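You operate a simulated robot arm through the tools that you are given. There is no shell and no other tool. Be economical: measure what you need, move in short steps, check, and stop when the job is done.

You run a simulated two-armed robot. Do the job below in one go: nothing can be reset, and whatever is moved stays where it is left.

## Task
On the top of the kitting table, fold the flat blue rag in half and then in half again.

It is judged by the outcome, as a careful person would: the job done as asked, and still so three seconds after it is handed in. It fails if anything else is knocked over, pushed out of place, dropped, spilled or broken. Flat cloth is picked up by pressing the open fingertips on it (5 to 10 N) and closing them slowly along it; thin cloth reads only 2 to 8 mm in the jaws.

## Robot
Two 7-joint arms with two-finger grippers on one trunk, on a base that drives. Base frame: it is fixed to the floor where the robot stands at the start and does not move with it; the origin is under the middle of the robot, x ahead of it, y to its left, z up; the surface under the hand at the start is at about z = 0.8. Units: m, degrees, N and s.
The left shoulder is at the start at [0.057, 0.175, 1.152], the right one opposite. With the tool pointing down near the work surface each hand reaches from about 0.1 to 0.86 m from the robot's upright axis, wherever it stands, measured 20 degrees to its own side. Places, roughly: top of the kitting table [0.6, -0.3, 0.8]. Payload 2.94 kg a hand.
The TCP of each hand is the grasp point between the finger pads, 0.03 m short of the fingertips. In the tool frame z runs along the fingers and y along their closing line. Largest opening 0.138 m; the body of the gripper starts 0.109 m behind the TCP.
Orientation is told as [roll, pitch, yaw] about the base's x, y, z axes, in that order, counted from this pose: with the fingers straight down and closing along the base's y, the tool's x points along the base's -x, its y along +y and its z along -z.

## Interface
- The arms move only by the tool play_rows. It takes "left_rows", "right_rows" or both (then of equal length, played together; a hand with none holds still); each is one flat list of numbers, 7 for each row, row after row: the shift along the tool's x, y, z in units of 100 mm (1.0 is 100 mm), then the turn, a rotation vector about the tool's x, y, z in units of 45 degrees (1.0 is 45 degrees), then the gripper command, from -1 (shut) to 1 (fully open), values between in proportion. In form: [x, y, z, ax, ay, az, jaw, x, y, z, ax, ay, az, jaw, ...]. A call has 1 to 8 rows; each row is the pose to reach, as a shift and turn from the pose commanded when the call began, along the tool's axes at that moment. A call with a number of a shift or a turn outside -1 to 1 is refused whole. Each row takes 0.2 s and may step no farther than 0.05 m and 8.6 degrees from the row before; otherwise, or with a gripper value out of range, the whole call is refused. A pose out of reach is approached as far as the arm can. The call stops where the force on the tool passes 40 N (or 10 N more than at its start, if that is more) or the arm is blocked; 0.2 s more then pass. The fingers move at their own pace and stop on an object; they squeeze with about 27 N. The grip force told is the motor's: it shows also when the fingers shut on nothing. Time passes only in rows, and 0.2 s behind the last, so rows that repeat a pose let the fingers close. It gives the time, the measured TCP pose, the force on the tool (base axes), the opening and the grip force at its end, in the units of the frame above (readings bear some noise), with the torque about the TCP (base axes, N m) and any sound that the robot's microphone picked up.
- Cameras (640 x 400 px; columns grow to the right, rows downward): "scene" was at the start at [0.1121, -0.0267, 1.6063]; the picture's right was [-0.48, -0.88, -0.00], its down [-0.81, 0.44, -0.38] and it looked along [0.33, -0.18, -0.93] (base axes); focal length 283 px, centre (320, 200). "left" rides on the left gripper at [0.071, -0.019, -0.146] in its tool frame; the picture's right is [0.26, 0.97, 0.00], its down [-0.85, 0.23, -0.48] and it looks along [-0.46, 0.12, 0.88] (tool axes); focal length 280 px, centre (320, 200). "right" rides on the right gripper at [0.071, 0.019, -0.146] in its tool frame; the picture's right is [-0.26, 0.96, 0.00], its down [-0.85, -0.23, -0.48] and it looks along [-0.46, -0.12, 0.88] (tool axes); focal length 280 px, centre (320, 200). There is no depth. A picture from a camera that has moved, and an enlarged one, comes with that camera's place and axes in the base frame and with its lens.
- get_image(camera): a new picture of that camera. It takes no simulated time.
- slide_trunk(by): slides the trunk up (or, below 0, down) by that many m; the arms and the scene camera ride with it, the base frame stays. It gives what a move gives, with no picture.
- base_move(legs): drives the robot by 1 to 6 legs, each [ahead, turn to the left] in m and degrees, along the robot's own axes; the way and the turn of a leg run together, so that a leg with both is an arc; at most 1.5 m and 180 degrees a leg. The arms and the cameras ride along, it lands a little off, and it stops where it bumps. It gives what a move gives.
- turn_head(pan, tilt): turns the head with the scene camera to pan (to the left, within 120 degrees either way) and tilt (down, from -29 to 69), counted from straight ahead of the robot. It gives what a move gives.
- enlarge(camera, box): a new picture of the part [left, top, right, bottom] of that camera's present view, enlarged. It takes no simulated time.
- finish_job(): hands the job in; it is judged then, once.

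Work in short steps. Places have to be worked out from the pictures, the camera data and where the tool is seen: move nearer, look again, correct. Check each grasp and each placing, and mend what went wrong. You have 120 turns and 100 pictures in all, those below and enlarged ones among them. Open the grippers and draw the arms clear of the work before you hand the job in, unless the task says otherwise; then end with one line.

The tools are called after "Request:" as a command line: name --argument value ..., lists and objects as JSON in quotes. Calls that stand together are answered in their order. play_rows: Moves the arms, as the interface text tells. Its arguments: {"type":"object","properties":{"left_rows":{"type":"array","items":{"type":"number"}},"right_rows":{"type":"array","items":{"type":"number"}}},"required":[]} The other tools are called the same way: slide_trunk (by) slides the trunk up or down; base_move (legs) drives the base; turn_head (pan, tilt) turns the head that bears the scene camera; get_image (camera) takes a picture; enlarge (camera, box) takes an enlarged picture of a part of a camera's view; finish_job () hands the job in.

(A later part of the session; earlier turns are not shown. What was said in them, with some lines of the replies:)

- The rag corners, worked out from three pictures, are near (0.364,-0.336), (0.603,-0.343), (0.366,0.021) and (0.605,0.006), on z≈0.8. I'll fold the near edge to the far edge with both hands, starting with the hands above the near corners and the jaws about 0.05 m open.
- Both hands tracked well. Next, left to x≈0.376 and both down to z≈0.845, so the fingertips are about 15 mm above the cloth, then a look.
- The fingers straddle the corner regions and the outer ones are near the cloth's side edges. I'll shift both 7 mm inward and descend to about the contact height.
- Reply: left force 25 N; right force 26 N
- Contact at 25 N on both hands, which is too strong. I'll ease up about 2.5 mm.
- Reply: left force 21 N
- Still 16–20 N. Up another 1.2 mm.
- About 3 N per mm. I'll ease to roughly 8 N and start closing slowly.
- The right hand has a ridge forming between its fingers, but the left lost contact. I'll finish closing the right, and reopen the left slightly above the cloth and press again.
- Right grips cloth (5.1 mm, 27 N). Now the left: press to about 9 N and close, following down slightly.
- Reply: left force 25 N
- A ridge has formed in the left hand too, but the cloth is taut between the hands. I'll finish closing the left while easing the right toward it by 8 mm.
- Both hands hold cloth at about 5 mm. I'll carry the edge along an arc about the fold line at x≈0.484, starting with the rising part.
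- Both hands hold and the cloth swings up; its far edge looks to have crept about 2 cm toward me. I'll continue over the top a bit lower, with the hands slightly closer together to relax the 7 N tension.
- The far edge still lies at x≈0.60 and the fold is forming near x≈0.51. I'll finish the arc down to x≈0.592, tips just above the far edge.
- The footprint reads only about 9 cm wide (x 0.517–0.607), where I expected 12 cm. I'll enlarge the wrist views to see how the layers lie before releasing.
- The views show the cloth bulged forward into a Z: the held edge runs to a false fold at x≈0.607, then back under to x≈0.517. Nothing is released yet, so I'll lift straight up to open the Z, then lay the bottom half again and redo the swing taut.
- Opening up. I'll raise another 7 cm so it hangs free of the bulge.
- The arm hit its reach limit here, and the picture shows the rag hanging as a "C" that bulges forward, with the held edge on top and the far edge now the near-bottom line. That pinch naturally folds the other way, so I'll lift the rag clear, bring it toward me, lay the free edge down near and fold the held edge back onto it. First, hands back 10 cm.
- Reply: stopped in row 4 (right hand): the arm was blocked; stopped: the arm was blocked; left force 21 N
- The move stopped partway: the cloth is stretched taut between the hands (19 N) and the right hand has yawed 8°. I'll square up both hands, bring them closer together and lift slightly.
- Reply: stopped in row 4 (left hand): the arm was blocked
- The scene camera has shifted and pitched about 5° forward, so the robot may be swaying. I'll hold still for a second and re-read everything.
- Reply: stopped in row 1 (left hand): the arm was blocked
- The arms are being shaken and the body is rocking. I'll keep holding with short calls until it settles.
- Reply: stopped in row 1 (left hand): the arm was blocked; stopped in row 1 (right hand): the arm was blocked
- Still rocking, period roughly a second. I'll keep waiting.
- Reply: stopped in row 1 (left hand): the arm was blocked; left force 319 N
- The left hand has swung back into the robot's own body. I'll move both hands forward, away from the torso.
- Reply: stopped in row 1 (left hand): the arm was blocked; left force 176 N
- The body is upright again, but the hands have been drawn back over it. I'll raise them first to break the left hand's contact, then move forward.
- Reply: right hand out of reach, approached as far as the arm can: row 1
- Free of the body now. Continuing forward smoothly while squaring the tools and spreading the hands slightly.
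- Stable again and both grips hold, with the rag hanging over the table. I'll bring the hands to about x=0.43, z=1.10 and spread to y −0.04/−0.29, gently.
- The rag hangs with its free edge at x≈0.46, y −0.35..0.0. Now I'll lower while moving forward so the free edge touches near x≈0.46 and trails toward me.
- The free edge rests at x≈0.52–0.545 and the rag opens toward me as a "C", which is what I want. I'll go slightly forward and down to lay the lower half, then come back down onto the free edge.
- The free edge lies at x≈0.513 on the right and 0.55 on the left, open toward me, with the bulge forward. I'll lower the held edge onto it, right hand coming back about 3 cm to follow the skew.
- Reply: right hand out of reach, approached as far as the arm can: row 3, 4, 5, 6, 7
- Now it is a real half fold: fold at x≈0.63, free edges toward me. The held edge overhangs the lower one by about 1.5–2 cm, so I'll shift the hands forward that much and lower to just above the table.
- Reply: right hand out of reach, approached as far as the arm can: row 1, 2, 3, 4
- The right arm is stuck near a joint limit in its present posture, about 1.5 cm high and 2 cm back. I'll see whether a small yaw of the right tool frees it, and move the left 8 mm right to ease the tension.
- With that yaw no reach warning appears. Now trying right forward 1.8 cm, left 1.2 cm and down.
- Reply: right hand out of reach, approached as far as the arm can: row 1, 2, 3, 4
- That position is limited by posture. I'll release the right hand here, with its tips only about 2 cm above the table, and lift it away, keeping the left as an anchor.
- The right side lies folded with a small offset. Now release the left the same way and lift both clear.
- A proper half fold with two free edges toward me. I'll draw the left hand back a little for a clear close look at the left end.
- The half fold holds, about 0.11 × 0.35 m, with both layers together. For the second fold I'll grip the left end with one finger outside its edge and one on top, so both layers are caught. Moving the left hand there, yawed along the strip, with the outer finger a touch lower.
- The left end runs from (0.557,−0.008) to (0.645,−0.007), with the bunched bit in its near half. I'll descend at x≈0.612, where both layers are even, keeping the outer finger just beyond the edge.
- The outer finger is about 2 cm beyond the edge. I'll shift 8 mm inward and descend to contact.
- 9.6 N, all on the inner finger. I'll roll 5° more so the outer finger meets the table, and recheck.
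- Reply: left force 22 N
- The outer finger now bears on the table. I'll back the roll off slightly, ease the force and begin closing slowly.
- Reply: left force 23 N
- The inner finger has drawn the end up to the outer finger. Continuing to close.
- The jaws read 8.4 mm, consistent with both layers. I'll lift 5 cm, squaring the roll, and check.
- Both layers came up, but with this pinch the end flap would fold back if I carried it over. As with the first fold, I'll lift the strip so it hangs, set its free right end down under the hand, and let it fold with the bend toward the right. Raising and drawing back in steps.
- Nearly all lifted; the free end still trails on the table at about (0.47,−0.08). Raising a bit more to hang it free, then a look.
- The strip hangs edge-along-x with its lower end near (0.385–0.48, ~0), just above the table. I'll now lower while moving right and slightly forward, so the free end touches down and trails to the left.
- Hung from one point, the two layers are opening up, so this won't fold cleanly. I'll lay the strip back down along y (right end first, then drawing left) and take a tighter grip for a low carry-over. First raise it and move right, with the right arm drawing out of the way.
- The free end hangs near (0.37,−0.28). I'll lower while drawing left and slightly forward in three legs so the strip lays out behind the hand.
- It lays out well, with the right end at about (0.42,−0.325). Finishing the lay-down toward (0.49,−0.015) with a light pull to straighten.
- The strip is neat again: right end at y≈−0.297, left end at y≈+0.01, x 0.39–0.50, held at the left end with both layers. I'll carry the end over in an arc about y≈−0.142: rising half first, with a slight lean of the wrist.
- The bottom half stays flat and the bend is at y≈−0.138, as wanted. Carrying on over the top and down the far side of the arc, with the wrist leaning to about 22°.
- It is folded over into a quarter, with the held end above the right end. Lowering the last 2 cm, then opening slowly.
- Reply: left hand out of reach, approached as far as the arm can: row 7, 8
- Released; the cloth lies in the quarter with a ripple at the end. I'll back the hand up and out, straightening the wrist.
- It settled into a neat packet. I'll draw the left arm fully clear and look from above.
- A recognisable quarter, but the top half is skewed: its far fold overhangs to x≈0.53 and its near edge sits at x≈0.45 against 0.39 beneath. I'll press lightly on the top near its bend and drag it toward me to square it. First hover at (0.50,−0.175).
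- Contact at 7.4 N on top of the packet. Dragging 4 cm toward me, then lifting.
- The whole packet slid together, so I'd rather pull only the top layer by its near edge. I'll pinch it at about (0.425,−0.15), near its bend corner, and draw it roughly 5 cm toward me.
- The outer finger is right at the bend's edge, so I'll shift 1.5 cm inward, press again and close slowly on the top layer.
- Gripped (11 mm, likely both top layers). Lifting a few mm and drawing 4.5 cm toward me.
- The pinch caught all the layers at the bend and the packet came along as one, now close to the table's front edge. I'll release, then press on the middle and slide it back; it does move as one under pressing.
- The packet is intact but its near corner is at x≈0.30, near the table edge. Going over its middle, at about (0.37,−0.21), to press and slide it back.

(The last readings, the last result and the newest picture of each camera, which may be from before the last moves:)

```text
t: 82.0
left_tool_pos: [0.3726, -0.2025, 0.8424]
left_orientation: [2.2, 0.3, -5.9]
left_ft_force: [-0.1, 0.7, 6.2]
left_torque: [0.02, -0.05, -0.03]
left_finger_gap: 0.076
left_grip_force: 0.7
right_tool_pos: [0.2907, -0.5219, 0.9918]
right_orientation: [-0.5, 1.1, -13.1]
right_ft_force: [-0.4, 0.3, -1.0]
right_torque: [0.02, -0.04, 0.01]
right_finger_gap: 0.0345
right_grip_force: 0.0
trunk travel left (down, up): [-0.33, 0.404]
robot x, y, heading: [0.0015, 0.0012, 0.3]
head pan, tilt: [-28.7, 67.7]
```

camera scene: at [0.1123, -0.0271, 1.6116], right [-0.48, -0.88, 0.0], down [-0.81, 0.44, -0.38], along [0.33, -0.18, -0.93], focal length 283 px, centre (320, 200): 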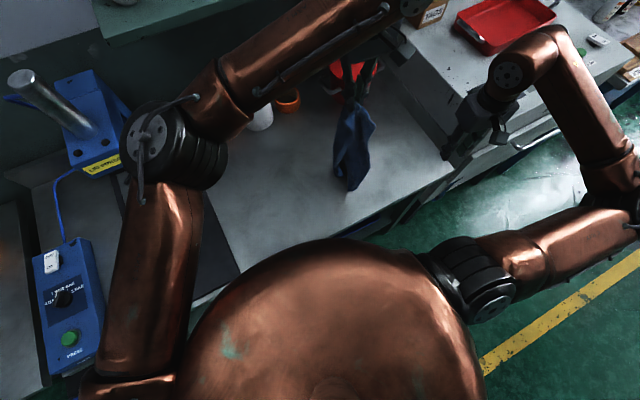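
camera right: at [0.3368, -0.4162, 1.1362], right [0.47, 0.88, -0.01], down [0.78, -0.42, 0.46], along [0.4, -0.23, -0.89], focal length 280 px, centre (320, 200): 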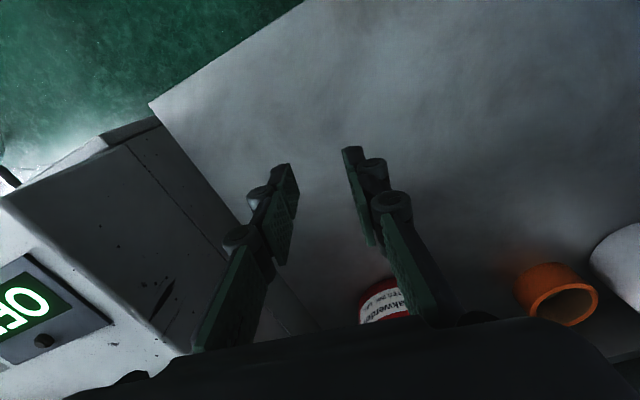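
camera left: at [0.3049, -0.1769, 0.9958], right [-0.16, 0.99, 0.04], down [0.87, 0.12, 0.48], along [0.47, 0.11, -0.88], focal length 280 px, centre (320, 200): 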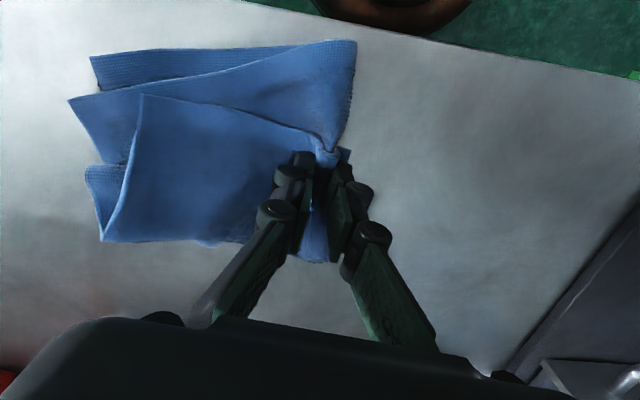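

6 N with two fingertips on the packet. Sliding it 8 cm forward and lifting off.

Request:
play_rows --left_rows '[-0.16, 0, 0.0, 0, 0, 0, 0.1, -0.32, 0, 0.0, 0, 0, 0, 0.1, -0.48, 0, 0, 0, 0, 0, 0.1, -0.64, 0, 0, 0, 0, 0, 0.1, -0.8, 0, 0, 0, 0, 0, 0.1, -0.8, 0, -0.15, 0, 0, 0, 0.1, -0.8, 0.1, -0.5, 0, 0, 0, 0.1, -0.7, 0.5, -0.8, 0, 0, 0, 0.1]'

Request:
play_rows --left_rows '[0, 0.25, 0, 0, 0, 0, 0.1, 0, 0.5, 0, 0, 0, 0, 0.1, 0, 0.75, 0, 0, 0, 0, 0.1]'

Request:
enlarge --camera "scene" --box '[240, 100, 420, 235]'

```text
refused: row 8 steps farther than a row can; nothing moved
```

```text
t: 82.8
left_tool_pos: [0.3815, -0.1261, 0.8441]
left_orientation: [2.2, 0.2, -6.0]
left_ft_force: [0.1, 0.0, 3.5]
left_torque: [-0.07, -0.03, -0.03]
left_finger_gap: 0.0763
left_grip_force: 1.1
right_tool_pos: [0.2909, -0.5204, 0.9921]
right_orientation: [-0.5, 1.1, -13.1]
right_ft_force: [0.6, 0.0, 0.1]
right_torque: [-0.05, 0.0, 0.0]
right_finger_gap: 0.0344
right_grip_force: 0.1
trunk travel left (down, up): [-0.33, 0.404]
robot x, y, heading: [0.0029, 0.0047, 0.0]
head pan, tilt: [-28.7, 67.7]
```

```text
2.96 times, centred on (330, 168) of scene
camera zoom: at [0.1118, -0.0255, 1.6116], right [-0.48, -0.88, 0.0], down [-0.81, 0.44, -0.38], along [0.33, -0.18, -0.93], focal length 839 px, centre (290, 296)
```

zoom: 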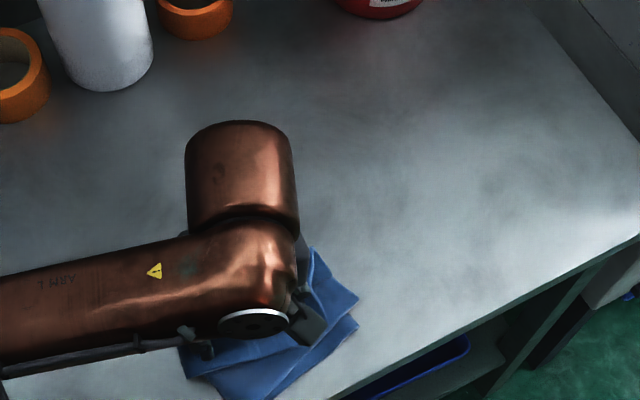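

The lifting row was too big and refused, so the second call slid the packet 7.5 cm left instead; it moved as one and still lies on the table. I'll now slide it forward, with smaller steps on the lift.

Request:
play_rows --left_rows '[-0.12, 0, 0.01, 0, 0, 0, 0.1, -0.28, 0, 0.01, 0, 0, 0, 0.1, -0.44, 0, 0.01, 0, 0, 0, 0.1, -0.6, 0, 0.01, 0, 0, 0, 0.1, -0.76, -0.0, 0.01, 0, 0, 0, 0.1, -0.9, 0, 0.01, 0, 0, 0, 0.1, -0.9, 0, -0.2, 0, 0, 0, 0.1, -0.9, 0, -0.6, 0, 0, 0, 0.1]'

Request:
get_image --camera "left"

```text
t: 84.6
left_tool_pos: [0.4686, -0.1392, 0.9046]
left_orientation: [2.3, 0.3, -5.9]
left_ft_force: [0.2, -0.3, -0.5]
left_torque: [-0.02, 0.02, 0.03]
left_finger_gap: 0.0758
left_grip_force: 0.0
right_tool_pos: [0.2915, -0.5217, 0.9918]
right_orientation: [-0.5, 1.1, -13.1]
right_ft_force: [-0.2, 0.4, 0.4]
right_torque: [0.03, -0.01, 0.03]
right_finger_gap: 0.0344
right_grip_force: 0.1
trunk travel left (down, up): [-0.33, 0.404]
robot x, y, heading: [0.0056, 0.0006, 0.0]
head pan, tilt: [-28.7, 67.7]
```

```text
16 pictures are left
camera left: at [0.3976, -0.1583, 1.0504], right [-0.16, 0.99, 0.04], down [0.87, 0.12, 0.48], along [0.47, 0.11, -0.88], focal length 280 px, centre (320, 200)
```

left: 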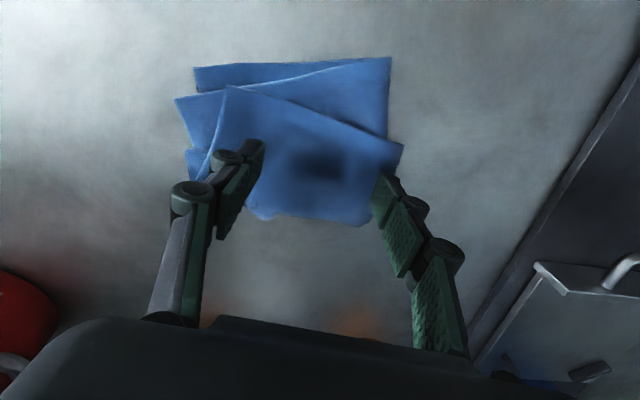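

The packet now sits well inside the table, about 0.16 × 0.16 m in four layers, slightly skewed but compact and flat. I'll draw the left arm up and clear and take a final look.

Request:
play_rows --left_rows '[0.0, 0.0, -0.25, 0, 0, 0, 0.1, 0, 0.1, -0.5, 0, 0, 0, 0.1, 0.1, 0.3, -0.7, 0, 0, 0, 0.1, 0.2, 0.55, -0.8, 0, 0, 0, 0.1, 0.3, 0.8, -0.9, 0, 0, 0, 0.1, 0.4, 1.0, -1.0, 0, 0, 0, 0.1]'

Request:
play_rows --left_rows '[0, 0.25, 0, 0, 0, 0, 0.1, 0, 0.5, 0, 0, 0, 0, 0.1, 0, 0.75, 0, 0, 0, 0, 0.1, 0, 1.0, 0, 0, 0, 0, 0.1]'

Request:
get_image --camera "scene"

Request:
enlarge --camera "scene" --box '[220, 100, 400, 235]'

```text
t: 86.0
left_tool_pos: [0.4396, -0.0386, 1.0076]
left_orientation: [2.2, 0.5, -6.0]
left_ft_force: [-0.7, 0.8, 0.6]
left_torque: [-0.02, -0.05, -0.02]
left_finger_gap: 0.0761
left_grip_force: 0.1
right_tool_pos: [0.2904, -0.5208, 0.9923]
right_orientation: [-0.5, 1.2, -13.1]
right_ft_force: [0.5, -0.3, 0.5]
right_torque: [-0.02, 0.02, 0.0]
right_finger_gap: 0.0348
right_grip_force: 0.1
trunk travel left (down, up): [-0.33, 0.404]
robot x, y, heading: [0.0047, -0.0026, 0.0]
head pan, tilt: [-28.7, 67.7]
```

```text
t: 87.0
left_tool_pos: [0.4513, 0.062, 1.0136]
left_orientation: [2.2, 0.3, -6.0]
left_ft_force: [0.6, 0.1, -0.5]
left_torque: [0.01, 0.01, 0.01]
left_finger_gap: 0.0758
left_grip_force: 0.1
right_tool_pos: [0.2902, -0.5214, 0.9916]
right_orientation: [-0.5, 1.0, -13.1]
right_ft_force: [-0.2, 0.3, -0.4]
right_torque: [0.01, -0.03, 0.01]
right_finger_gap: 0.0346
right_grip_force: 0.1
trunk travel left (down, up): [-0.33, 0.404]
robot x, y, heading: [0.005, -0.0016, 0.3]
head pan, tilt: [-28.7, 67.7]
```

```text
15 pictures are left
camera scene: at [0.1117, -0.0256, 1.6117], right [-0.48, -0.88, 0.0], down [-0.81, 0.44, -0.38], along [0.33, -0.18, -0.93], focal length 283 px, centre (320, 200)
```

scene: 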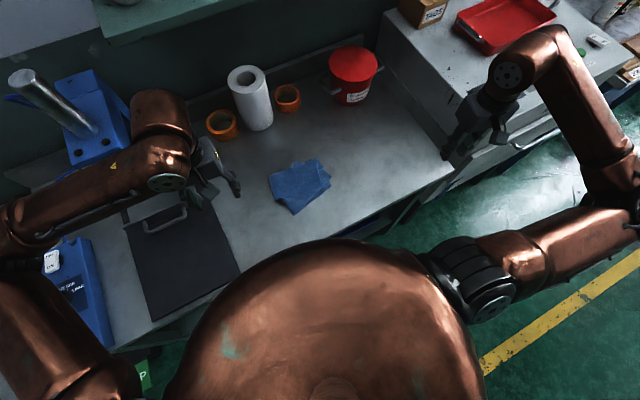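

```text
2.96 times, centred on (310, 168) of scene
camera zoom: at [0.1117, -0.0256, 1.6117], right [-0.48, -0.88, 0.0], down [-0.81, 0.44, -0.38], along [0.33, -0.18, -0.93], focal length 839 px, centre (350, 296)
```

zoom: 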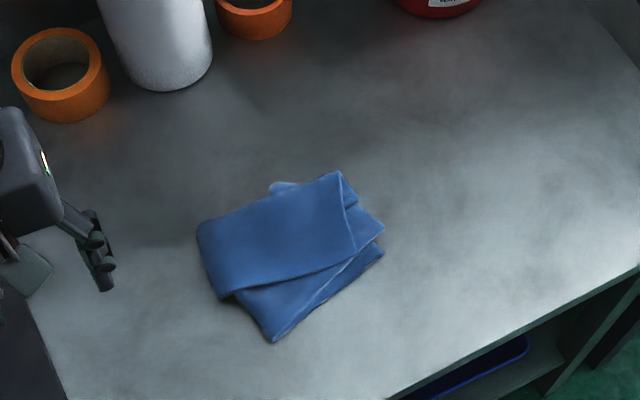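

The rag rests as a flat quarter-folded packet on the table. Everything else stands where it was, and both grippers are open and clear, so I'm handing in.

Request:
finish_job

```text
The job is handed in.
```

The blue rag is folded in half and in half again and lies flat on the kitting table. The layers are slightly skewed, so the packet is about 0.16 × 0.16 m instead of the ideal 0.12 × 0.175 m. I moved nothing else on the table, and both hands are open and clear.
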